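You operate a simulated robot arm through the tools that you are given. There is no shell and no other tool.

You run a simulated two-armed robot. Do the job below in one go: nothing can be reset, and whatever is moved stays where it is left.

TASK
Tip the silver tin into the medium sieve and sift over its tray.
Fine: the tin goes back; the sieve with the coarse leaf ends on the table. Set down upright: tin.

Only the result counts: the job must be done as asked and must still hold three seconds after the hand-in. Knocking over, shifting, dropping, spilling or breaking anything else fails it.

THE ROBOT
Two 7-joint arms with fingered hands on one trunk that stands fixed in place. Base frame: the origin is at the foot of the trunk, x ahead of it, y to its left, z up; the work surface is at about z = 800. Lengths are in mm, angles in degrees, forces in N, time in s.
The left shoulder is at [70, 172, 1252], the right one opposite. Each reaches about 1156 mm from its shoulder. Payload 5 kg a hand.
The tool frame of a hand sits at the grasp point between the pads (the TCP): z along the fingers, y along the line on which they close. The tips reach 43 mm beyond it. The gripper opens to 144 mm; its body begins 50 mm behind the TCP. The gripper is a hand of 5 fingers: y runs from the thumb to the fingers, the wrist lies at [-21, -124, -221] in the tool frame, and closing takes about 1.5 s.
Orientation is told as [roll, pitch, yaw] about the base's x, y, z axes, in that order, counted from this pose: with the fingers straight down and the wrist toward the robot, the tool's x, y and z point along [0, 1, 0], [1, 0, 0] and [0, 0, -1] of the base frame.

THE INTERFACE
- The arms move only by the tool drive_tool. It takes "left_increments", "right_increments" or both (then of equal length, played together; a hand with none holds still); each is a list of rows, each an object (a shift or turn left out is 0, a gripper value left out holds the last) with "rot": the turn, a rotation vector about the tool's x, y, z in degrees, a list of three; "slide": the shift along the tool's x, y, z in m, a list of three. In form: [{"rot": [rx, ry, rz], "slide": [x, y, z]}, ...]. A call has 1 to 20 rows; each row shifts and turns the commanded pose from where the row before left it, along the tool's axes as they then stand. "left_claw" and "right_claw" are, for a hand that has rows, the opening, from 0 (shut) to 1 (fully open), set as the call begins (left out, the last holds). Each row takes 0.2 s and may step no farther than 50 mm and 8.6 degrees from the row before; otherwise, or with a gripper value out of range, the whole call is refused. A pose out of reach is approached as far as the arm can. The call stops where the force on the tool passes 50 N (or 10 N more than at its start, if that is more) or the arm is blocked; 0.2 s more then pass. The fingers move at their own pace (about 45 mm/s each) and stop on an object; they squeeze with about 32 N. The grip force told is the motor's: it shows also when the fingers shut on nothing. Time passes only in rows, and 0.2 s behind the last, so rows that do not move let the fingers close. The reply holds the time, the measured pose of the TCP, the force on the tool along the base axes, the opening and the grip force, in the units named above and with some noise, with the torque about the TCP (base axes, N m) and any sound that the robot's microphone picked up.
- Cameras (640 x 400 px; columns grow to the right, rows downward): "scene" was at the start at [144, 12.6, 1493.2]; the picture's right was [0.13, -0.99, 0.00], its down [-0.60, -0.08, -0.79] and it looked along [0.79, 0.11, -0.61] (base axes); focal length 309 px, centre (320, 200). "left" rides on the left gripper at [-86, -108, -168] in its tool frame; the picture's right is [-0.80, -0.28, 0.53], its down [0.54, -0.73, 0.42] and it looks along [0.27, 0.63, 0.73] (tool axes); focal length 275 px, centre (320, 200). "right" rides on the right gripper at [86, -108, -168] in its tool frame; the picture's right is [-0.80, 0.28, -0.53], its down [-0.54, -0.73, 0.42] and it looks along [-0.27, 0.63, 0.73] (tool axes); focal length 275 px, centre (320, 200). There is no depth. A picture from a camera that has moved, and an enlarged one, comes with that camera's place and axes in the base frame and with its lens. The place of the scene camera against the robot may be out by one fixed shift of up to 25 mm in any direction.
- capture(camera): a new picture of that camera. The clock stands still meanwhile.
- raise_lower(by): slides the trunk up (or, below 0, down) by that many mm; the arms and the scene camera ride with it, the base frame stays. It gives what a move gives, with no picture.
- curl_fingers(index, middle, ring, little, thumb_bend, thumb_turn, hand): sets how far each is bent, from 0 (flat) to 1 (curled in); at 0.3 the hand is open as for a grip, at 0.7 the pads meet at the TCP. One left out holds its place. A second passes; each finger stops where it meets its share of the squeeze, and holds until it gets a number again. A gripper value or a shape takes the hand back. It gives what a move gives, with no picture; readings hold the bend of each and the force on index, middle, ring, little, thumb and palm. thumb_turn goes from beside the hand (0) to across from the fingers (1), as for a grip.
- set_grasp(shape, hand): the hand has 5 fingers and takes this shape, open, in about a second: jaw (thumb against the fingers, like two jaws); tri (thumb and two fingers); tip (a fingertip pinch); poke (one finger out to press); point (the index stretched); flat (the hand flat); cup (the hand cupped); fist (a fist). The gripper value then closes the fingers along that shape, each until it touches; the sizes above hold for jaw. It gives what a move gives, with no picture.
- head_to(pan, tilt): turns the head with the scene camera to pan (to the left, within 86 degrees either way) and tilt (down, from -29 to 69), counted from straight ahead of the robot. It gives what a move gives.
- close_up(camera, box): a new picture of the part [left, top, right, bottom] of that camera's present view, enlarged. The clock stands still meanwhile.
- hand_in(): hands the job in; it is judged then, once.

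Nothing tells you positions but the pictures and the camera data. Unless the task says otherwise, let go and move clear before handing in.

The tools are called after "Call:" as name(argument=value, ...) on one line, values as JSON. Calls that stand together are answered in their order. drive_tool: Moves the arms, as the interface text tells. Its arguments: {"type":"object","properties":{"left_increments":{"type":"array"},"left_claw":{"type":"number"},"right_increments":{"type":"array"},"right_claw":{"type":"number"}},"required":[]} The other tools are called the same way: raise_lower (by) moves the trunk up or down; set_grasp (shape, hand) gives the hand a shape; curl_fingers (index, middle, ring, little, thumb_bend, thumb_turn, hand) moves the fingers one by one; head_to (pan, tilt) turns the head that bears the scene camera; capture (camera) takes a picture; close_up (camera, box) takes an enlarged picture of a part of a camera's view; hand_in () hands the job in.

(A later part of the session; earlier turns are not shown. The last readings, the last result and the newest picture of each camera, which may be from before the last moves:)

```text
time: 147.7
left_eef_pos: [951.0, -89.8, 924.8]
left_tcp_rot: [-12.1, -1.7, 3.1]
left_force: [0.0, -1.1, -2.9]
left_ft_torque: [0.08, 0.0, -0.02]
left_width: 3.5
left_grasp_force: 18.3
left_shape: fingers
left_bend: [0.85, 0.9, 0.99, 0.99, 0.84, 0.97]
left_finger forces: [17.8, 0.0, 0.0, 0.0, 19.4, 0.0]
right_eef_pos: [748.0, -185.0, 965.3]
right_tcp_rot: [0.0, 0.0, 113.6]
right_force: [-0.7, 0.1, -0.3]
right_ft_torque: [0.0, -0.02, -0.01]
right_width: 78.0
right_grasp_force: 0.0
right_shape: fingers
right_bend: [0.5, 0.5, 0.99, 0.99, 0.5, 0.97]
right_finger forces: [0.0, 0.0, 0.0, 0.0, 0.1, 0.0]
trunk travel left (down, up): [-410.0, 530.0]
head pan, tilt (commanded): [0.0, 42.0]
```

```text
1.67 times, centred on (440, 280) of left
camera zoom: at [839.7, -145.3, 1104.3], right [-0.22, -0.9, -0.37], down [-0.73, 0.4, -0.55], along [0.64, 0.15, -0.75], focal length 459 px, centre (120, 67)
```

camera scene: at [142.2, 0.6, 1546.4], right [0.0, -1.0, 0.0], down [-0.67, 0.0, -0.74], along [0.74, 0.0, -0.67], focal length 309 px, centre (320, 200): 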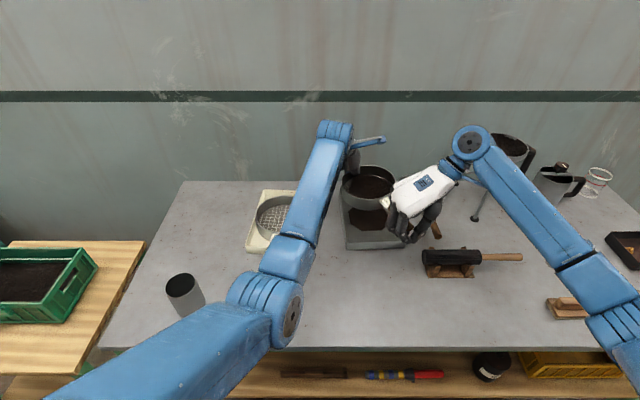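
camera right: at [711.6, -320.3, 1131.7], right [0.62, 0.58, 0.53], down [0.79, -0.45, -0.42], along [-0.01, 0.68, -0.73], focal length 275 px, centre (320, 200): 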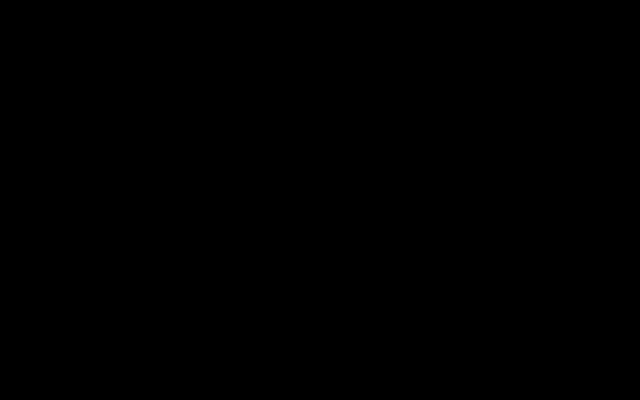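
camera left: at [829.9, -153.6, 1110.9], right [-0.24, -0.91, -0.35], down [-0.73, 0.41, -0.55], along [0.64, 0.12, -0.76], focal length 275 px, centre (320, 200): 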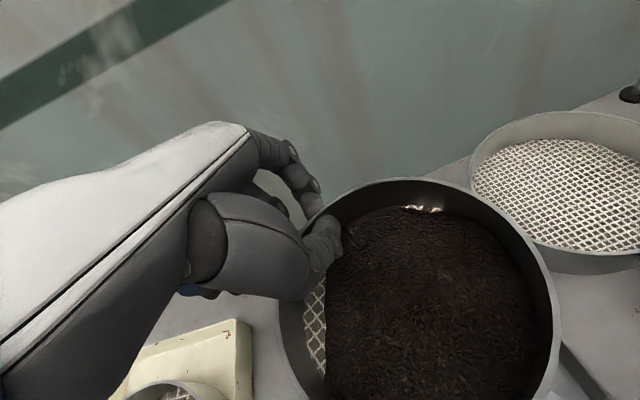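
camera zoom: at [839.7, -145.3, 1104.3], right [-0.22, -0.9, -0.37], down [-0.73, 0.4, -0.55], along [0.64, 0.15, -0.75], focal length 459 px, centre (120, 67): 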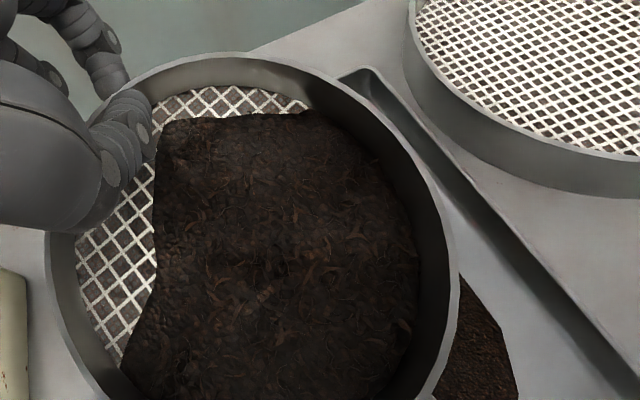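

Call:
drive_tool(right_increments=[{"slide": [0, 0.002, 0.02]}, {"slide": [0, 0.002, 0.02]}, {"slide": [0, 0, 0.015]}, {"slide": [0, 0, 0]}, {"slide": [0, 0, 0]}])

Call:
close_up(camera="scene", box=[330, 170, 430, 260])

```text
time: 148.9
left_eef_pos: [952.3, -89.1, 924.5]
left_tcp_rot: [-11.9, -1.7, 3.2]
left_force: [0.2, 0.1, -2.8]
left_ft_torque: [0.06, 0.01, -0.02]
left_width: 3.8
left_grasp_force: 18.7
left_shape: fingers
left_bend: [0.85, 0.9, 0.99, 0.99, 0.84, 0.97]
left_finger forces: [17.6, 0.0, 0.1, 0.1, 19.6, 0.0]
right_eef_pos: [746.8, -178.9, 909.5]
right_tcp_rot: [0.1, 0.0, 113.5]
right_force: [-0.1, 0.5, 0.8]
right_ft_torque: [-0.01, 0.0, 0.0]
right_width: 78.4
right_grasp_force: 0.1
right_shape: fingers
right_bend: [0.5, 0.5, 0.99, 0.99, 0.5, 0.97]
right_finger forces: [0.0, 0.0, 0.0, 0.1, 0.0, 0.1]
trunk travel left (down, up): [-410.0, 530.0]
head pan, tilt (commanded): [0.0, 42.0]
```

```text
4.44 times, centred on (380, 215) of scene
camera zoom: at [142.2, 0.9, 1546.4], right [0.0, -1.0, 0.0], down [-0.67, 0.0, -0.74], along [0.74, 0.0, -0.67], focal length 1375 px, centre (53, 133)
```

zoom: 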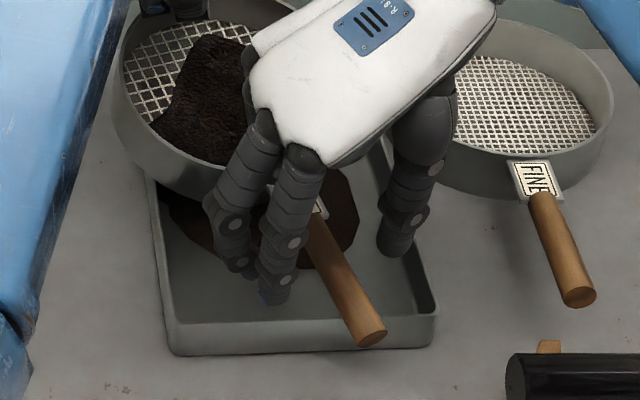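

Call:
drive_tool(right_increments=[{"slide": [0, 0, 0.007]}, {"slide": [0, 0, 0.007]}, {"slide": [0, 0, 0]}])

Call:
curl_fingers(hand="right", index=0.74, middle=0.74, thumb_bend=0.74)

Call:
close_up(camera="scene", box=[330, 170, 430, 260])

```text
time: 149.7
left_eef_pos: [951.7, -88.3, 923.9]
left_tcp_rot: [-12.1, -1.7, 3.3]
left_force: [-0.4, -0.4, -2.2]
left_ft_torque: [0.04, 0.01, 0.0]
left_width: 3.8
left_grasp_force: 18.4
left_shape: fingers
left_bend: [0.85, 0.9, 0.99, 0.99, 0.84, 0.97]
left_finger forces: [17.7, 0.0, 0.0, 0.0, 19.5, 0.0]
right_eef_pos: [747.2, -179.1, 894.6]
right_tcp_rot: [0.1, 0.0, 113.6]
right_force: [0.2, 0.1, 0.0]
right_ft_torque: [0.0, 0.05, 0.01]
right_width: 78.2
right_grasp_force: 0.0
right_shape: fingers
right_bend: [0.5, 0.5, 0.99, 0.99, 0.5, 0.97]
right_finger forces: [0.0, 0.0, 0.0, 0.0, 0.0, 0.0]
trunk travel left (down, up): [-410.0, 530.0]
head pan, tilt (commanded): [0.0, 42.0]
```

```text
time: 150.7
left_eef_pos: [951.5, -88.3, 925.3]
left_tcp_rot: [-12.1, -1.7, 3.1]
left_force: [0.4, -1.1, -2.4]
left_ft_torque: [0.03, 0.02, -0.09]
left_width: 3.1
left_grasp_force: 18.6
left_shape: fingers
left_bend: [0.85, 0.9, 0.99, 0.99, 0.84, 0.97]
left_finger forces: [18.0, 0.1, 0.0, 0.0, 19.6, 0.1]
right_eef_pos: [747.5, -177.4, 896.4]
right_tcp_rot: [0.1, 0.0, 113.6]
right_force: [-1.1, 2.5, 5.3]
right_ft_torque: [0.12, 0.08, 0.27]
right_width: 6.4
right_grasp_force: 13.3
right_shape: fingers
right_bend: [0.73, 0.72, 0.99, 0.99, 0.69, 0.97]
right_finger forces: [7.8, 8.8, 0.1, 0.0, 9.6, 0.0]
trunk travel left (down, up): [-410.0, 530.0]
head pan, tilt (commanded): [0.0, 42.0]
```

```text
4.44 times, centred on (380, 215) of scene
camera zoom: at [141.4, 1.3, 1546.5], right [0.0, -1.0, 0.0], down [-0.67, 0.0, -0.74], along [0.74, 0.0, -0.67], focal length 1375 px, centre (53, 133)
```

zoom: 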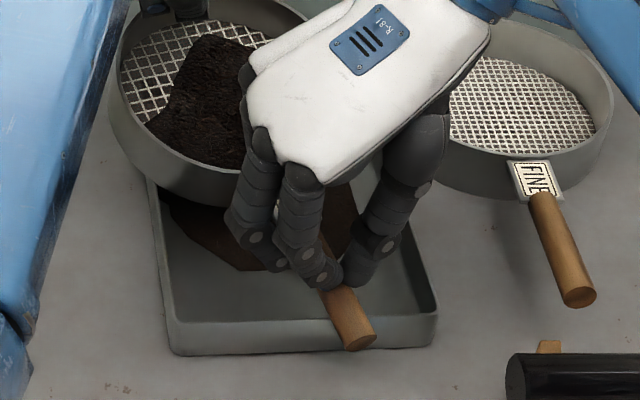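

The pads are a little high on the handle now. I reopen slightly, lower 9 mm, and close again.

Call:
curl_fingers(hand="right", index=0.58, middle=0.58, thumb_bend=0.58)

Call:
drive_tool(right_increments=[{"slide": [0, 0, 0.005]}, {"slide": [0, 0, 0.005]}, {"slide": [0, 0, 0]}])

Call:
curl_fingers(hand="right", index=0.74, middle=0.74, thumb_bend=0.74)

Call:
close_up(camera="scene", box=[330, 170, 430, 260])

```text
time: 151.7
left_eef_pos: [951.1, -89.1, 924.4]
left_tcp_rot: [-12.0, -1.7, 3.3]
left_force: [-0.3, -0.2, -2.0]
left_ft_torque: [0.08, 0.03, -0.06]
left_width: 3.6
left_grasp_force: 19.0
left_shape: fingers
left_bend: [0.85, 0.9, 0.99, 0.99, 0.84, 0.97]
left_finger forces: [17.8, 0.1, 0.1, 0.0, 19.7, 0.0]
right_eef_pos: [746.2, -179.7, 895.8]
right_tcp_rot: [0.1, 0.0, 113.6]
right_force: [-0.1, 0.4, -0.2]
right_ft_torque: [0.01, 0.0, 0.01]
right_width: 52.6
right_grasp_force: 0.1
right_shape: fingers
right_bend: [0.57, 0.57, 0.99, 0.99, 0.57, 0.97]
right_finger forces: [0.1, 0.1, 0.0, 0.0, 0.1, 0.0]
trunk travel left (down, up): [-410.0, 530.0]
head pan, tilt (commanded): [0.0, 42.0]
```

```text
time: 152.5
left_eef_pos: [951.1, -89.2, 925.6]
left_tcp_rot: [-12.0, -1.7, 3.1]
left_force: [-0.2, -0.2, -2.7]
left_ft_torque: [0.07, 0.04, -0.07]
left_width: 3.1
left_grasp_force: 17.8
left_shape: fingers
left_bend: [0.85, 0.9, 0.99, 0.99, 0.84, 0.97]
left_finger forces: [17.7, 0.0, 0.1, 0.0, 19.7, 0.0]
right_eef_pos: [747.8, -180.1, 885.1]
right_tcp_rot: [0.1, 0.0, 113.7]
right_force: [-0.6, -0.6, -0.2]
right_ft_torque: [-0.02, -0.02, -0.01]
right_width: 53.0
right_grasp_force: 0.0
right_shape: fingers
right_bend: [0.57, 0.57, 0.99, 0.99, 0.57, 0.97]
right_finger forces: [0.1, 0.0, 0.0, 0.0, 0.0, 0.1]
trunk travel left (down, up): [-410.0, 530.0]
head pan, tilt (commanded): [0.0, 42.0]
```

```text
time: 153.5
left_eef_pos: [951.8, -89.3, 924.4]
left_tcp_rot: [-12.0, -1.7, 3.3]
left_force: [2.1, -1.1, -1.2]
left_ft_torque: [0.12, 0.04, 0.03]
left_width: 3.3
left_grasp_force: 18.9
left_shape: fingers
left_bend: [0.85, 0.9, 0.99, 0.99, 0.84, 0.97]
left_finger forces: [18.9, 0.2, 0.0, 0.0, 18.5, 0.0]
right_eef_pos: [745.8, -180.4, 884.5]
right_tcp_rot: [0.2, 0.0, 113.6]
right_force: [-2.4, 0.8, 0.8]
right_ft_torque: [-0.16, 0.09, 0.21]
right_width: 21.5
right_grasp_force: 18.4
right_shape: fingers
right_bend: [0.72, 0.67, 0.99, 0.99, 0.66, 0.97]
right_finger forces: [9.2, 9.3, 0.0, 0.0, 17.9, 0.1]
trunk travel left (down, up): [-410.0, 530.0]
head pan, tilt (commanded): [0.0, 42.0]
```

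```text
4.44 times, centred on (380, 215) of scene
camera zoom: at [142.3, 0.8, 1546.4], right [0.0, -1.0, 0.0], down [-0.67, 0.0, -0.74], along [0.74, 0.0, -0.67], focal length 1375 px, centre (53, 133)
```

zoom: 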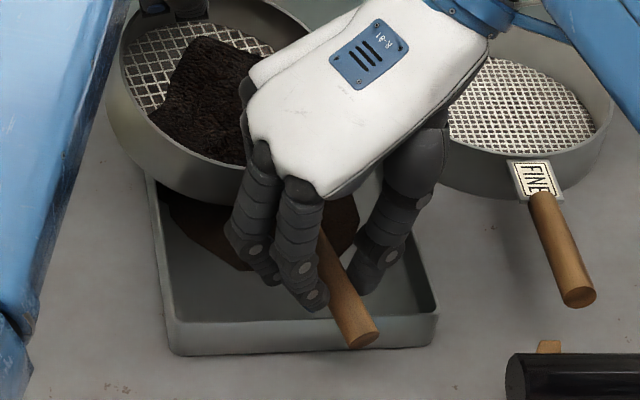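

Now it's a centred pinch (width 21.5 mm). I firm it slightly and raise the right hand step by step to level the sieve.

Call:
curl_fingers(hand="right", index=0.78, middle=0.78, thumb_bend=0.78)

Call:
drive_tool(right_increments=[{"slide": [0.0014, 0, -0.008]}, {"slide": [0.0014, 0, -0.008]}, {"slide": [0.0014, 0, -0.008]}, {"slide": [0, 0, 0]}])

Call:
close_up(camera="scene", box=[320, 150, 430, 260])

```text
time: 154.5
left_eef_pos: [951.2, -89.4, 923.6]
left_tcp_rot: [-12.0, -1.8, 3.2]
left_force: [-0.1, -1.3, -2.1]
left_ft_torque: [0.08, 0.05, -0.08]
left_width: 3.3
left_grasp_force: 18.8
left_shape: fingers
left_bend: [0.85, 0.9, 0.99, 0.99, 0.84, 0.97]
left_finger forces: [17.9, 0.0, 0.0, 0.0, 19.7, 0.1]
right_eef_pos: [746.9, -180.4, 884.5]
right_tcp_rot: [0.0, 0.0, 113.6]
right_force: [0.1, 0.5, -0.6]
right_ft_torque: [-0.12, 0.01, 0.29]
right_width: 20.7
right_grasp_force: 24.7
right_shape: fingers
right_bend: [0.72, 0.71, 0.99, 0.99, 0.66, 0.97]
right_finger forces: [13.1, 12.3, 0.0, 0.0, 24.4, 0.0]
trunk travel left (down, up): [-410.0, 530.0]
head pan, tilt (commanded): [0.0, 42.0]
```

```text
time: 155.5
left_eef_pos: [951.2, -89.5, 925.0]
left_tcp_rot: [-12.0, -1.7, 3.2]
left_force: [1.1, -0.5, -0.8]
left_ft_torque: [0.06, 0.09, -0.05]
left_width: 2.9
left_grasp_force: 19.3
left_shape: fingers
left_bend: [0.85, 0.9, 0.99, 0.99, 0.84, 0.97]
left_finger forces: [19.2, 0.3, 0.0, 0.0, 18.9, 0.1]
right_eef_pos: [743.5, -182.5, 910.1]
right_tcp_rot: [0.2, -0.1, 113.6]
right_force: [-1.0, 0.7, -2.8]
right_ft_torque: [-0.12, 0.25, 0.25]
right_width: 20.6
right_grasp_force: 24.7
right_shape: fingers
right_bend: [0.72, 0.68, 0.99, 0.99, 0.66, 0.97]
right_finger forces: [15.1, 10.3, 0.0, 0.0, 24.0, 0.0]
trunk travel left (down, up): [-410.0, 530.0]
head pan, tilt (commanded): [0.0, 42.0]
```

```text
3.64 times, centred on (375, 205) of scene
camera zoom: at [142.4, 0.8, 1546.4], right [0.0, -1.0, 0.0], down [-0.67, 0.0, -0.74], along [0.74, 0.0, -0.67], focal length 1125 px, centre (120, 182)
```

zoom: 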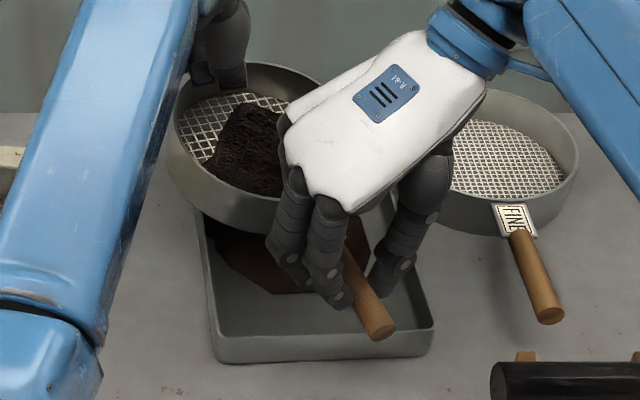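

Call:
drive_tool(right_increments=[{"slide": [0.0012, 0, -0.008]}, {"slide": [0.0008, 0, -0.008]}, {"slide": [0.0005, 0, -0.008]}, {"slide": [0, 0, 0]}, {"slide": [0, 0, 0]}])

Call:
close_up(camera="scene", box=[320, 150, 430, 260])

Call:
close_up(camera="left", box=[260, 160, 620, 400])

```text
time: 156.7
left_eef_pos: [951.9, -89.9, 924.3]
left_tcp_rot: [-11.9, -1.7, 3.2]
left_force: [-3.5, -1.8, -1.0]
left_ft_torque: [0.05, 0.14, -0.15]
left_width: 3.1
left_grasp_force: 20.5
left_shape: fingers
left_bend: [0.85, 0.9, 0.99, 0.99, 0.84, 0.97]
left_finger forces: [16.8, 1.9, 0.0, 0.1, 22.1, 0.0]
right_eef_pos: [739.7, -185.0, 934.1]
right_tcp_rot: [0.1, 0.0, 113.6]
right_force: [3.8, 3.2, -1.9]
right_ft_torque: [-0.11, 0.12, 0.28]
right_width: 20.7
right_grasp_force: 23.8
right_shape: fingers
right_bend: [0.72, 0.68, 0.99, 0.99, 0.66, 0.97]
right_finger forces: [14.6, 9.6, 0.0, 0.1, 24.0, 0.0]
trunk travel left (down, up): [-410.0, 530.0]
head pan, tilt (commanded): [0.0, 42.0]
```

```text
3.64 times, centred on (375, 205) of scene
camera zoom: at [142.3, 0.8, 1546.4], right [0.0, -1.0, 0.0], down [-0.67, 0.0, -0.74], along [0.74, 0.0, -0.67], focal length 1125 px, centre (120, 182)
```

zoom: 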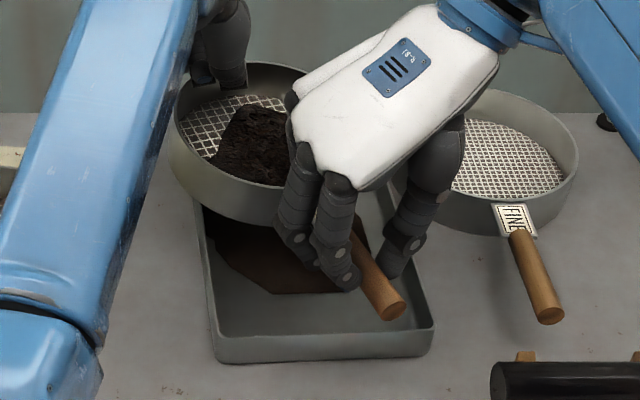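

```text
1.67 times, centred on (440, 280) of left
camera zoom: at [840.2, -144.7, 1104.0], right [-0.22, -0.9, -0.36], down [-0.73, 0.4, -0.55], along [0.64, 0.14, -0.75], focal length 459 px, centre (120, 67)
```

zoom: 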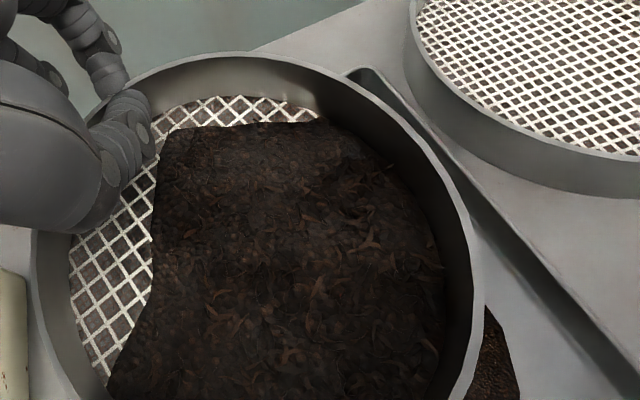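

The sieve is level and firmly held, but about 39 mm left of the tray's centre. I swing it clockwise around the left pinch by moving the right hand to the right, and shift both slightly, to bring the leaf over the tray.

Call:
drive_tool(left_increments=[{"slide": [-0.0018, -0.0021, 0.0004]}, {"slide": [-0.0018, -0.0021, 0.0004]}, {"slide": [-0.0018, -0.0021, 0.0004]}, {"slide": [-0.0018, -0.0021, 0.0004]}, {"slide": [-0.0018, -0.0021, 0.0004]}, {"slide": [-0.0018, -0.0021, 0.0004]}, {"slide": [0, 0, 0]}, {"slide": [0, 0, 0]}], right_increments=[{"rot": [0, 0, -1.7], "slide": [0.0024, -0.0075, 0]}, {"rot": [0, 0, -1.7], "slide": [0.0024, -0.0075, 0]}, {"rot": [0, 0, -1.7], "slide": [0.0025, -0.0075, 0]}, {"rot": [0, 0, -1.7], "slide": [0.0025, -0.0075, 0]}, {"rot": [0, 0, -1.7], "slide": [0.0026, -0.0075, 0]}, {"rot": [0, 0, -1.7], "slide": [0.0026, -0.0075, 0]}, {"slide": [0, 0, 0]}, {"slide": [0, 0, 0]}])

Call:
close_up(camera="scene", box=[320, 150, 430, 260])

Call:
close_up(camera="left", box=[260, 160, 620, 400])

```text
time: 158.5
left_eef_pos: [949.4, -83.1, 932.1]
left_tcp_rot: [-11.3, -2.5, 4.0]
left_force: [-19.9, -12.7, -2.5]
left_ft_torque: [-0.11, 0.33, -0.55]
left_width: 6.9
left_grasp_force: 19.0
left_shape: fingers
left_bend: [0.86, 0.9, 0.99, 0.99, 0.81, 0.94]
left_finger forces: [6.9, 0.0, 0.1, 0.0, 31.7, 0.0]
right_eef_pos: [748.8, -229.7, 935.0]
right_tcp_rot: [0.0, 0.0, 123.7]
right_force: [19.8, 12.8, -0.4]
right_ft_torque: [0.29, -0.48, 0.25]
right_width: 21.0
right_grasp_force: 25.2
right_shape: fingers
right_bend: [0.72, 0.71, 0.99, 0.99, 0.66, 0.98]
right_finger forces: [13.2, 11.7, 0.0, 0.0, 24.8, 0.0]
trunk travel left (down, up): [-410.0, 530.0]
head pan, tilt (commanded): [0.0, 42.0]
```

```text
3.64 times, centred on (375, 205) of scene
camera zoom: at [142.3, 0.7, 1546.4], right [0.0, -1.0, 0.0], down [-0.67, 0.0, -0.74], along [0.74, 0.0, -0.67], focal length 1125 px, centre (120, 182)
```

zoom: 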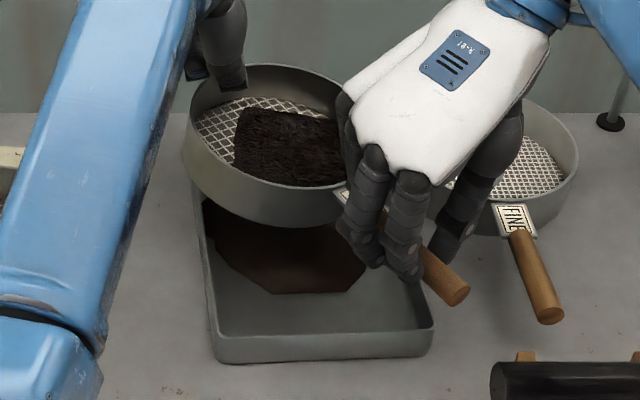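

```text
1.67 times, centred on (440, 280) of left
camera zoom: at [837.1, -142.5, 1109.2], right [-0.21, -0.9, -0.38], down [-0.73, 0.4, -0.55], along [0.65, 0.16, -0.74], focal length 459 px, centre (120, 67)
```

zoom: 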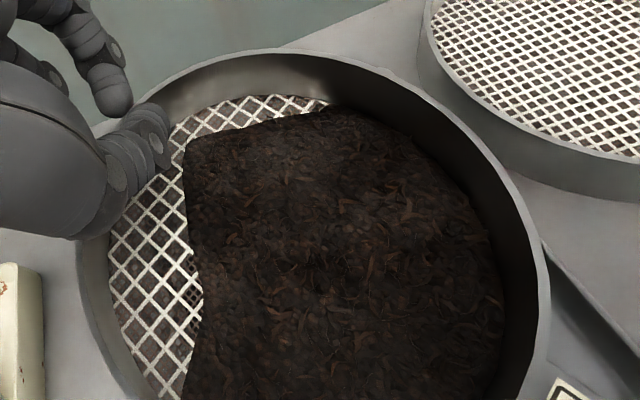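

There is 20 N of pull between the hands because the left arm is at a limit. I ease the right hand back a few mm, and turn the left hand slightly to see if that frees its wrist.

Call:
drive_tool(left_increments=[{"slide": [0, 0, 0]}, {"rot": [0, 0, 4]}, {"rot": [0, 0, 4]}, {"slide": [0, 0, 0]}, {"slide": [0, 0, 0]}], right_increments=[{"slide": [-0.0043, 0, 0]}, {"slide": [0, 0, 0]}, {"slide": [0, 0, 0]}, {"slide": [0, 0, 0]}, {"slide": [0, 0, 0]}])

Call:
close_up(camera="scene", box=[320, 150, 430, 260])

Call:
capture(camera="scene")

```text
time: 159.7
left_eef_pos: [940.5, -99.0, 924.9]
left_tcp_rot: [-11.6, -3.5, -4.6]
left_force: [22.2, 8.7, -0.1]
left_ft_torque: [0.04, -0.19, 0.78]
left_width: 3.4
left_grasp_force: 20.6
left_shape: fingers
left_bend: [0.85, 0.9, 0.99, 0.99, 0.85, 0.96]
left_finger forces: [32.1, 0.1, 0.0, 0.0, 10.0, 0.0]
right_eef_pos: [751.8, -227.6, 933.3]
right_tcp_rot: [0.2, 0.0, 123.8]
right_force: [-22.7, -9.3, -3.6]
right_ft_torque: [-0.33, 0.77, 0.27]
right_width: 20.6
right_grasp_force: 22.2
right_shape: fingers
right_bend: [0.72, 0.71, 0.99, 0.99, 0.67, 0.95]
right_finger forces: [13.0, 10.0, 0.0, 0.1, 20.8, 0.0]
trunk travel left (down, up): [-410.0, 530.0]
head pan, tilt (commanded): [0.0, 42.0]
```

```text
3.64 times, centred on (375, 205) of scene
camera zoom: at [142.3, 0.8, 1546.4], right [0.0, -1.0, 0.0], down [-0.67, 0.0, -0.74], along [0.74, 0.0, -0.67], focal length 1125 px, centre (120, 182)
```

zoom: 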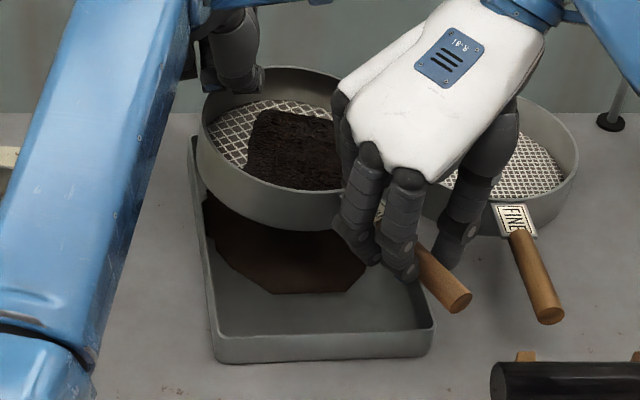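

```text
taken
camera scene: at [142.3, 0.8, 1546.4], right [0.0, -1.0, 0.0], down [-0.67, 0.0, -0.74], along [0.74, 0.0, -0.67], focal length 309 px, centre (320, 200)
```

scene: 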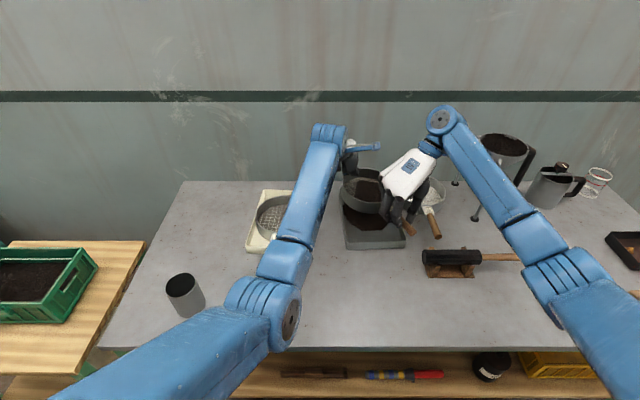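

Turning the left hand freed its reach. I relax the push between the hands and turn the left a bit more for comfort.

Call:
drive_tool(left_increments=[{"slide": [0, 0, 0]}, {"slide": [0, 0, 0]}, {"rot": [0, 0, 3]}, {"rot": [0, 0, 3]}, {"slide": [0, 0, 0]}, {"slide": [0, 0, 0]}], right_increments=[{"slide": [0.0018, 0, 0]}, {"slide": [0.0018, 0, 0]}, {"slide": [0, 0, 0]}, {"slide": [0, 0, 0]}, {"slide": [0, 0, 0]}, {"slide": [0, 0, 0]}])

Call:
close_up(camera="left", box=[260, 160, 620, 400])

```text
time: 161.1
left_eef_pos: [939.1, -104.1, 924.7]
left_tcp_rot: [-11.4, -4.5, -10.8]
left_force: [19.3, 8.1, -0.5]
left_ft_torque: [0.09, -0.16, 0.75]
left_width: 2.3
left_grasp_force: 22.1
left_shape: fingers
left_bend: [0.85, 0.9, 0.99, 0.99, 0.87, 0.96]
left_finger forces: [29.3, 0.1, 0.1, 0.1, 14.9, 0.0]
right_eef_pos: [749.9, -228.5, 934.7]
right_tcp_rot: [0.0, -0.1, 123.8]
right_force: [-19.5, -7.6, -2.0]
right_ft_torque: [-0.21, 0.66, 0.27]
right_width: 21.1
right_grasp_force: 22.0
right_shape: fingers
right_bend: [0.72, 0.71, 0.99, 0.99, 0.68, 0.94]
right_finger forces: [12.8, 9.9, 0.0, 0.0, 20.8, 0.0]
trunk travel left (down, up): [-410.0, 530.0]
head pan, tilt (commanded): [0.0, 42.0]
```

```text
1.67 times, centred on (440, 280) of left
camera zoom: at [808.2, -131.4, 1097.7], right [-0.41, -0.82, -0.39], down [-0.59, 0.57, -0.58], along [0.7, -0.01, -0.72], focal length 459 px, centre (120, 67)
```

zoom: 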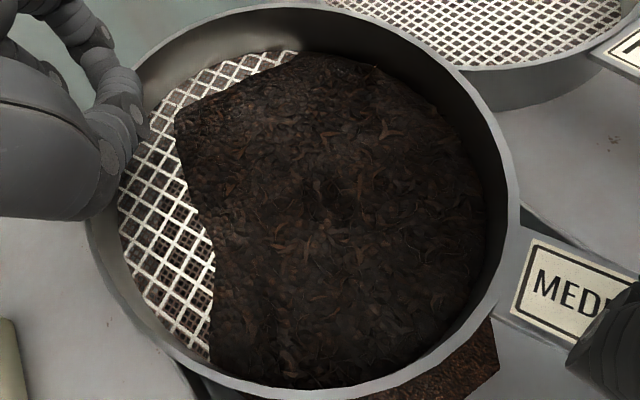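

Call:
drive_tool(right_increments=[{"slide": [0.0016, 0, 0]}, {"slide": [0.0016, 0, 0]}, {"slide": [0, 0, 0]}, {"slide": [0, 0, 0]}])

Call:
close_up(camera="scene", box=[320, 150, 430, 260])

```text
time: 162.1
left_eef_pos: [938.1, -103.1, 925.1]
left_tcp_rot: [-11.4, -4.6, -10.6]
left_force: [8.6, 1.2, -0.9]
left_ft_torque: [0.07, 0.04, 0.27]
left_width: 2.1
left_grasp_force: 20.2
left_shape: fingers
left_bend: [0.85, 0.9, 0.99, 0.99, 0.87, 0.96]
left_finger forces: [20.5, 0.0, 0.0, 0.0, 20.6, 0.1]
right_eef_pos: [747.8, -231.6, 932.8]
right_tcp_rot: [0.0, -0.1, 123.8]
right_force: [-7.9, -3.1, -2.7]
right_ft_torque: [-0.1, 0.28, 0.27]
right_width: 20.8
right_grasp_force: 23.0
right_shape: fingers
right_bend: [0.72, 0.71, 0.99, 0.99, 0.68, 0.94]
right_finger forces: [13.1, 10.2, 0.0, 0.0, 22.1, 0.0]
trunk travel left (down, up): [-410.0, 530.0]
head pan, tilt (commanded): [0.0, 42.0]
```

```text
3.64 times, centred on (375, 205) of scene
camera zoom: at [142.3, 0.8, 1546.4], right [0.0, -1.0, 0.0], down [-0.67, 0.0, -0.74], along [0.74, 0.0, -0.67], focal length 1125 px, centre (120, 182)
```

zoom: 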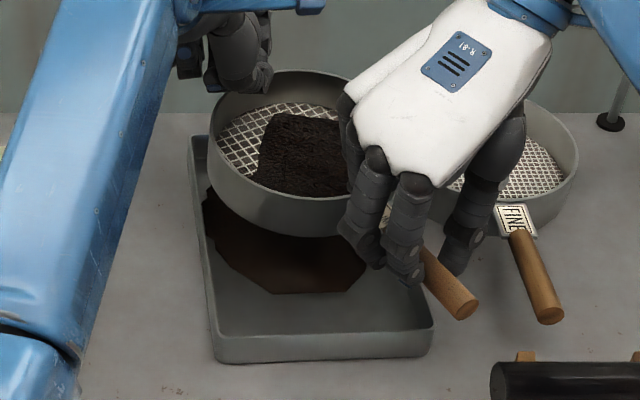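

The sieve is now right over the tray and well held. I sift with short x-strokes.

Call:
drive_tool(left_increments=[{"slide": [-0.00157, -0.00784, -0.0003]}, {"slide": [0.00314, 0.01568, 0.0007]}, {"slide": [-0.00314, -0.01568, -0.0007]}, {"slide": [0.00314, 0.01568, 0.0007]}, {"slide": [-0.00314, -0.01568, -0.0007]}, {"slide": [0.00314, 0.01568, 0.0007]}, {"slide": [-0.00314, -0.01568, -0.0007]}, {"slide": [0.00314, 0.01568, 0.0007]}, {"slide": [-0.00314, -0.01568, -0.0007]}, {"slide": [0.00157, 0.00784, 0.0003]}, {"slide": [0, 0, 0]}, {"slide": [0, 0, 0]}], right_increments=[{"slide": [0.00665, 0.00445, 0]}, {"slide": [-0.0133, -0.0089, 0]}, {"slide": [0.0133, 0.0089, 0]}, {"slide": [-0.0133, -0.0089, 0]}, {"slide": [0.0133, 0.0089, 0]}, {"slide": [-0.0133, -0.0089, 0]}, {"slide": [0.0133, 0.0089, 0]}, {"slide": [-0.0133, -0.0089, 0]}, {"slide": [0.0133, 0.0089, 0]}, {"slide": [-0.00665, -0.00445, 0]}, {"slide": [0, 0, 0]}, {"slide": [0, 0, 0]}])

Call:
close_up(camera="scene", box=[320, 150, 430, 260])

Call:
close_up(camera="left", box=[260, 160, 620, 400])

```text
time: 164.7
left_eef_pos: [938.7, -105.1, 924.3]
left_tcp_rot: [-11.4, -4.7, -10.7]
left_force: [7.4, 2.9, -1.9]
left_ft_torque: [0.13, -0.03, 0.29]
left_width: 1.6
left_grasp_force: 18.7
left_shape: fingers
left_bend: [0.85, 0.9, 0.99, 0.99, 0.87, 0.96]
left_finger forces: [19.6, 0.0, 0.0, 0.0, 18.7, 0.0]
right_eef_pos: [746.8, -234.2, 933.6]
right_tcp_rot: [0.0, 0.0, 123.8]
right_force: [-7.3, -2.1, -1.2]
right_ft_torque: [-0.11, 0.28, 0.27]
right_width: 20.4
right_grasp_force: 23.4
right_shape: fingers
right_bend: [0.72, 0.71, 0.99, 0.99, 0.68, 0.94]
right_finger forces: [13.0, 10.7, 0.0, 0.0, 22.6, 0.1]
trunk travel left (down, up): [-410.0, 530.0]
head pan, tilt (commanded): [0.0, 42.0]
```

```text
3.64 times, centred on (375, 205) of scene
camera zoom: at [141.5, 0.7, 1546.5], right [0.0, -1.0, 0.0], down [-0.67, 0.0, -0.74], along [0.74, 0.0, -0.67], focal length 1125 px, centre (120, 182)
```

zoom: 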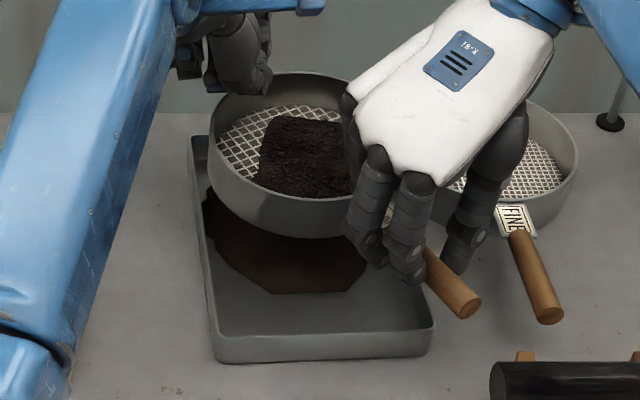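

```text
1.67 times, centred on (440, 280) of left
camera zoom: at [807.9, -131.5, 1097.1], right [-0.41, -0.82, -0.39], down [-0.59, 0.57, -0.58], along [0.7, -0.01, -0.72], focal length 459 px, centre (120, 67)
```

zoom: 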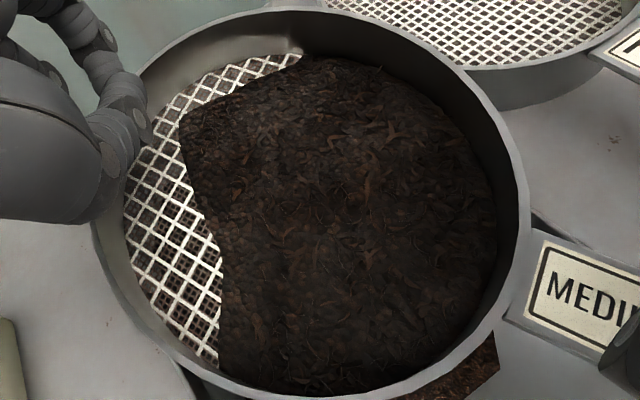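

Both grips held. I sift longer with slightly bigger strokes and watch whether the patch of fines still grows.

Call:
drive_tool(left_increments=[{"slide": [-0.0024, -0.0118, -0.0005]}, {"slide": [0.0047, 0.0235, 0.001]}, {"slide": [-0.0047, -0.0235, -0.001]}, {"slide": [0.0047, 0.0235, 0.001]}, {"slide": [-0.0047, -0.0235, -0.001]}, {"slide": [0.0047, 0.0235, 0.001]}, {"slide": [-0.0047, -0.0235, -0.001]}, {"slide": [0.0047, 0.0235, 0.001]}, {"slide": [-0.0047, -0.0235, -0.001]}, {"slide": [0.0047, 0.0235, 0.001]}, {"slide": [-0.0047, -0.0235, -0.001]}, {"slide": [0.0047, 0.0235, 0.001]}, {"slide": [-0.0047, -0.0235, -0.001]}, {"slide": [0.0047, 0.0235, 0.001]}, {"slide": [-0.0047, -0.0235, -0.001]}, {"slide": [0.0024, 0.0118, 0.0005]}, {"slide": [0, 0, 0]}, {"slide": [0, 0, 0]}], right_increments=[{"slide": [0.01, 0.0067, 0]}, {"slide": [-0.02, -0.0134, 0]}, {"slide": [0.02, 0.0134, 0]}, {"slide": [-0.02, -0.0134, 0]}, {"slide": [0.02, 0.0134, 0]}, {"slide": [-0.02, -0.0134, 0]}, {"slide": [0.02, 0.0134, 0]}, {"slide": [-0.02, -0.0134, 0]}, {"slide": [0.02, 0.0134, 0]}, {"slide": [-0.02, -0.0134, 0]}, {"slide": [0.02, 0.0134, 0]}, {"slide": [-0.02, -0.0134, 0]}, {"slide": [0.02, 0.0134, 0]}, {"slide": [-0.02, -0.0134, 0]}, {"slide": [0.02, 0.0134, 0]}, {"slide": [-0.01, -0.0067, 0]}, {"slide": [0, 0, 0]}, {"slide": [0, 0, 0]}])

Call:
close_up(camera="scene", box=[320, 150, 430, 260])

Call:
close_up(camera="left", box=[260, 160, 620, 400])

```text
time: 168.5
left_eef_pos: [939.8, -104.8, 924.1]
left_tcp_rot: [-11.4, -4.6, -10.6]
left_force: [2.6, -0.5, -1.4]
left_ft_torque: [0.03, 0.01, 0.15]
left_width: 1.1
left_grasp_force: 18.8
left_shape: fingers
left_bend: [0.85, 0.9, 0.99, 0.99, 0.86, 0.96]
left_finger forces: [17.4, 0.0, 0.1, 0.2, 20.2, 0.0]
right_eef_pos: [746.4, -231.2, 934.6]
right_tcp_rot: [-0.1, 0.0, 123.7]
right_force: [-2.2, 0.9, -1.6]
right_ft_torque: [0.0, 0.08, 0.28]
right_width: 20.5
right_grasp_force: 22.9
right_shape: fingers
right_bend: [0.72, 0.71, 0.99, 0.99, 0.68, 0.94]
right_finger forces: [13.0, 10.3, 0.0, 0.0, 22.7, 0.0]
trunk travel left (down, up): [-410.0, 530.0]
head pan, tilt (commanded): [0.0, 42.0]
```

```text
3.64 times, centred on (375, 205) of scene
camera zoom: at [141.1, 0.6, 1546.6], right [0.0, -1.0, 0.0], down [-0.67, 0.0, -0.74], along [0.74, 0.0, -0.67], focal length 1125 px, centre (120, 182)
```

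zoom: 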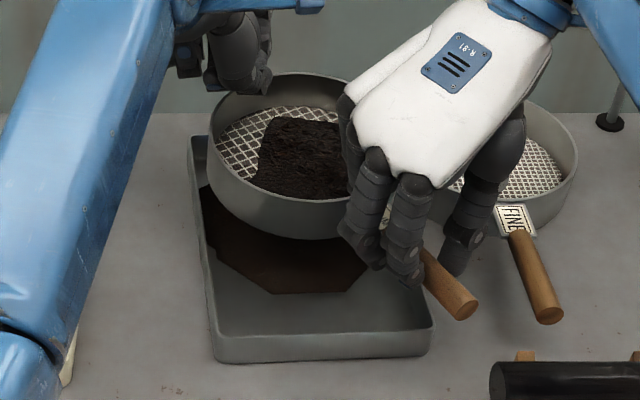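

```text
1.67 times, centred on (440, 280) of left
camera zoom: at [809.3, -131.6, 1097.7], right [-0.41, -0.82, -0.39], down [-0.59, 0.57, -0.58], along [0.7, -0.01, -0.72], focal length 459 px, centre (120, 67)
```

zoom: 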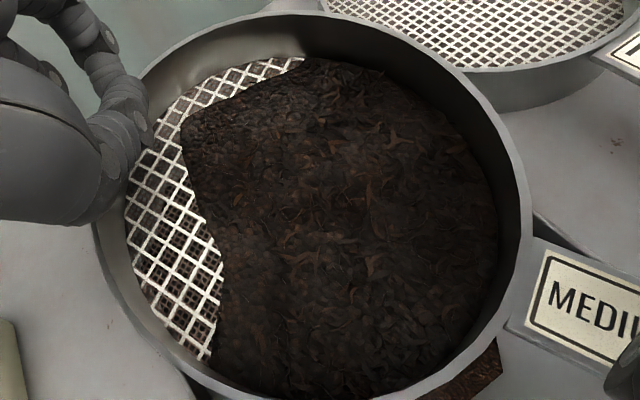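

Call:
close_up(camera="left", box=[240, 130, 400, 270])

Call:
close_up(camera="scene", box=[340, 150, 390, 200])

```text
2.86 times, centred on (320, 200) of left
camera zoom: at [809.3, -131.6, 1097.7], right [-0.41, -0.82, -0.39], down [-0.59, 0.57, -0.58], along [0.7, -0.01, -0.72], focal length 786 px, centre (320, 200)
```

zoom: 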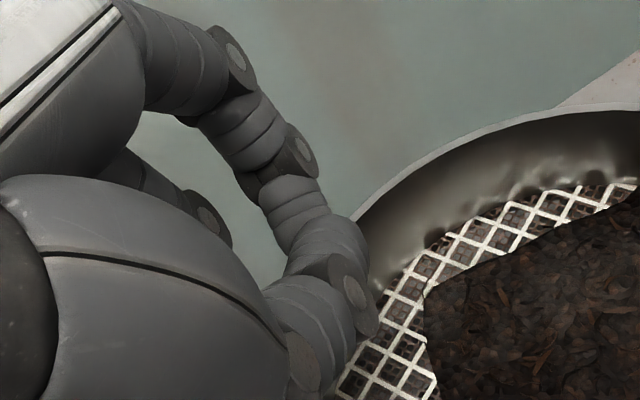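

```text
8.00 times, centred on (365, 175) of scene
camera zoom: at [141.1, 0.6, 1546.6], right [0.0, -1.0, 0.0], down [-0.67, 0.0, -0.74], along [0.74, 0.0, -0.67], focal length 2476 px, centre (-40, 400)
```

zoom: 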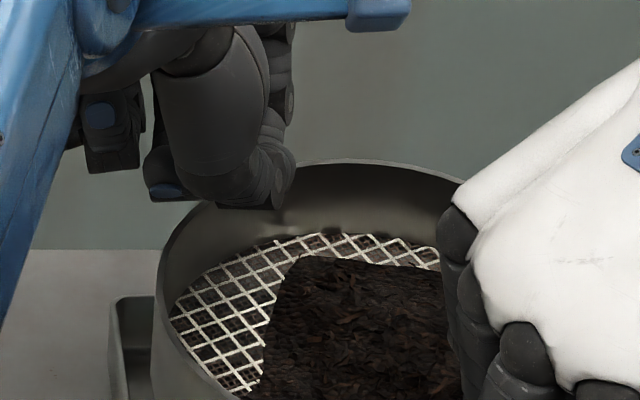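

The left pinch still bites about 12 mm over the rim. I do one more sifting spell and compare the patch again.

Call:
drive_tool(left_increments=[{"slide": [-0.002, -0.0098, -0.0004]}, {"slide": [0.0039, 0.0196, 0.0008]}, {"slide": [-0.0039, -0.0196, -0.0008]}, {"slide": [0.0039, 0.0196, 0.0008]}, {"slide": [-0.0039, -0.0196, -0.0008]}, {"slide": [0.0039, 0.0196, 0.0008]}, {"slide": [-0.0039, -0.0196, -0.0008]}, {"slide": [0.0039, 0.0196, 0.0008]}, {"slide": [-0.0039, -0.0196, -0.0008]}, {"slide": [0.0039, 0.0196, 0.0008]}, {"slide": [-0.0039, -0.0196, -0.0008]}, {"slide": [0.0039, 0.0196, 0.0008]}, {"slide": [-0.0039, -0.0196, -0.0008]}, {"slide": [0.0039, 0.0196, 0.0008]}, {"slide": [-0.0039, -0.0196, -0.0008]}, {"slide": [0.002, 0.0098, 0.0004]}, {"slide": [0, 0, 0]}, {"slide": [0, 0, 0]}], right_increments=[{"slide": [0.0083, 0.0056, 0]}, {"slide": [-0.0166, -0.0111, 0]}, {"slide": [0.0166, 0.0111, 0]}, {"slide": [-0.0166, -0.0111, 0]}, {"slide": [0.0166, 0.0111, 0]}, {"slide": [-0.0166, -0.0111, 0]}, {"slide": [0.0166, 0.0111, 0]}, {"slide": [-0.0166, -0.0111, 0]}, {"slide": [0.0166, 0.0111, 0]}, {"slide": [-0.0166, -0.0111, 0]}, {"slide": [0.0166, 0.0111, 0]}, {"slide": [-0.0166, -0.0111, 0]}, {"slide": [0.0166, 0.0111, 0]}, {"slide": [-0.0166, -0.0111, 0]}, {"slide": [0.0166, 0.0111, 0]}, {"slide": [-0.0083, -0.0056, 0]}, {"slide": [0, 0, 0]}, {"slide": [0, 0, 0]}])

Call:
close_up(camera="scene", box=[320, 150, 430, 260])

Call:
close_up(camera="left", box=[260, 160, 620, 400])

```text
time: 172.3
left_eef_pos: [938.1, -104.6, 926.1]
left_tcp_rot: [-11.4, -4.5, -10.7]
left_force: [8.1, 2.6, -0.8]
left_ft_torque: [0.08, -0.12, 0.38]
left_width: 1.1
left_grasp_force: 18.4
left_shape: fingers
left_bend: [0.85, 0.9, 0.99, 0.99, 0.86, 0.96]
left_finger forces: [21.1, 0.1, 0.1, 0.0, 16.2, 0.0]
right_eef_pos: [745.9, -230.6, 935.5]
right_tcp_rot: [0.0, 0.0, 123.8]
right_force: [-9.3, -2.5, -1.1]
right_ft_torque: [-0.12, 0.3, 0.25]
right_width: 20.6
right_grasp_force: 21.9
right_shape: fingers
right_bend: [0.72, 0.71, 0.99, 0.99, 0.68, 0.94]
right_finger forces: [13.2, 9.4, 0.0, 0.1, 21.5, 0.1]
trunk travel left (down, up): [-410.0, 530.0]
head pan, tilt (commanded): [0.0, 42.0]
```

```text
3.64 times, centred on (375, 205) of scene
camera zoom: at [141.2, 0.7, 1546.5], right [0.0, -1.0, 0.0], down [-0.67, 0.0, -0.74], along [0.74, 0.0, -0.67], focal length 1125 px, centre (120, 182)
```

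zoom: 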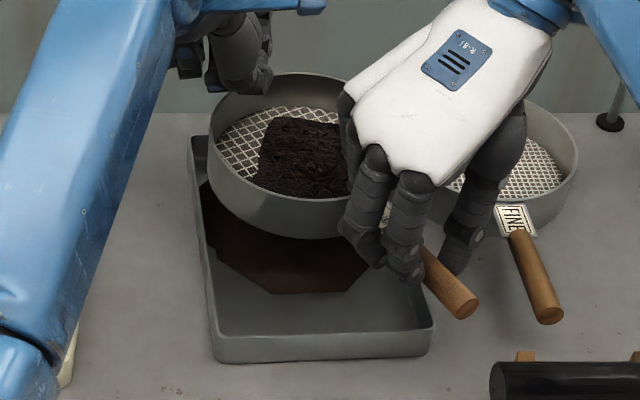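

```text
1.67 times, centred on (440, 280) of left
camera zoom: at [807.4, -132.3, 1098.2], right [-0.41, -0.82, -0.39], down [-0.59, 0.57, -0.58], along [0.7, -0.01, -0.72], focal length 459 px, centre (120, 67)
```

zoom: 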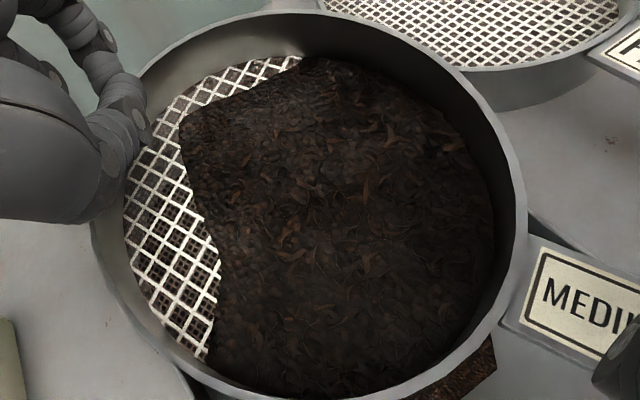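

The patch has nearly stopped growing. One more spell for thoroughness.

Call:
drive_tool(left_increments=[{"slide": [-0.0024, -0.0118, -0.0005]}, {"slide": [0.0047, 0.0235, 0.001]}, {"slide": [-0.0047, -0.0235, -0.001]}, {"slide": [0.0047, 0.0235, 0.001]}, {"slide": [-0.0047, -0.0235, -0.001]}, {"slide": [0.0047, 0.0235, 0.001]}, {"slide": [-0.0047, -0.0235, -0.001]}, {"slide": [0.0047, 0.0235, 0.001]}, {"slide": [-0.0047, -0.0235, -0.001]}, {"slide": [0.0047, 0.0235, 0.001]}, {"slide": [-0.0047, -0.0235, -0.001]}, {"slide": [0.0047, 0.0235, 0.001]}, {"slide": [-0.0047, -0.0235, -0.001]}, {"slide": [0.0047, 0.0235, 0.001]}, {"slide": [-0.0047, -0.0235, -0.001]}, {"slide": [0.0024, 0.0118, 0.0005]}, {"slide": [0, 0, 0]}, {"slide": [0, 0, 0]}], right_increments=[{"slide": [0.01, 0.0067, 0]}, {"slide": [-0.02, -0.0134, 0]}, {"slide": [0.02, 0.0134, 0]}, {"slide": [-0.02, -0.0134, 0]}, {"slide": [0.02, 0.0134, 0]}, {"slide": [-0.02, -0.0134, 0]}, {"slide": [0.02, 0.0134, 0]}, {"slide": [-0.02, -0.0134, 0]}, {"slide": [0.02, 0.0134, 0]}, {"slide": [-0.02, -0.0134, 0]}, {"slide": [0.02, 0.0134, 0]}, {"slide": [-0.02, -0.0134, 0]}, {"slide": [0.02, 0.0134, 0]}, {"slide": [-0.02, -0.0134, 0]}, {"slide": [0.02, 0.0134, 0]}, {"slide": [-0.01, -0.0067, 0]}, {"slide": [0, 0, 0]}, {"slide": [0, 0, 0]}])

Call:
close_up(camera="scene", box=[320, 150, 430, 260])

Call:
close_up(camera="left", box=[260, 160, 620, 400])

```text
time: 176.1
left_eef_pos: [937.9, -104.1, 926.1]
left_tcp_rot: [-11.3, -4.6, -10.7]
left_force: [7.6, 0.5, -0.7]
left_ft_torque: [0.04, -0.12, 0.37]
left_width: 1.2
left_grasp_force: 18.8
left_shape: fingers
left_bend: [0.85, 0.9, 0.99, 0.99, 0.86, 0.96]
left_finger forces: [20.9, 0.0, 0.1, 0.0, 16.6, 0.1]
right_eef_pos: [747.0, -230.7, 934.9]
right_tcp_rot: [0.0, 0.0, 123.8]
right_force: [-7.9, -1.8, -1.3]
right_ft_torque: [-0.08, 0.24, 0.29]
right_width: 20.3
right_grasp_force: 22.7
right_shape: fingers
right_bend: [0.72, 0.71, 0.99, 0.99, 0.68, 0.94]
right_finger forces: [12.0, 11.2, 0.0, 0.0, 21.9, 0.0]
trunk travel left (down, up): [-410.0, 530.0]
head pan, tilt (commanded): [0.0, 42.0]
```

```text
3.64 times, centred on (375, 205) of scene
camera zoom: at [141.0, 0.7, 1546.6], right [0.0, -1.0, 0.0], down [-0.67, 0.0, -0.74], along [0.74, 0.0, -0.67], focal length 1125 px, centre (120, 182)
```

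zoom: 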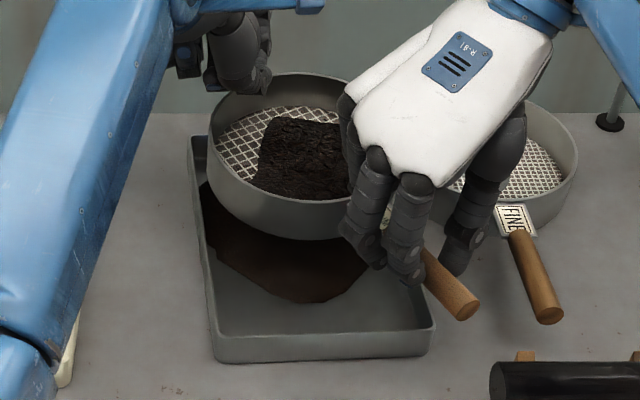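

```text
1.67 times, centred on (440, 280) of left
camera zoom: at [807.5, -131.3, 1098.7], right [-0.41, -0.82, -0.39], down [-0.59, 0.57, -0.58], along [0.7, -0.01, -0.72], focal length 459 px, centre (120, 67)
```

zoom: 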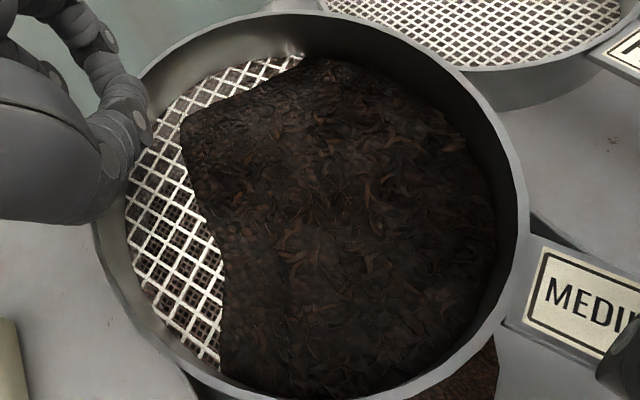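

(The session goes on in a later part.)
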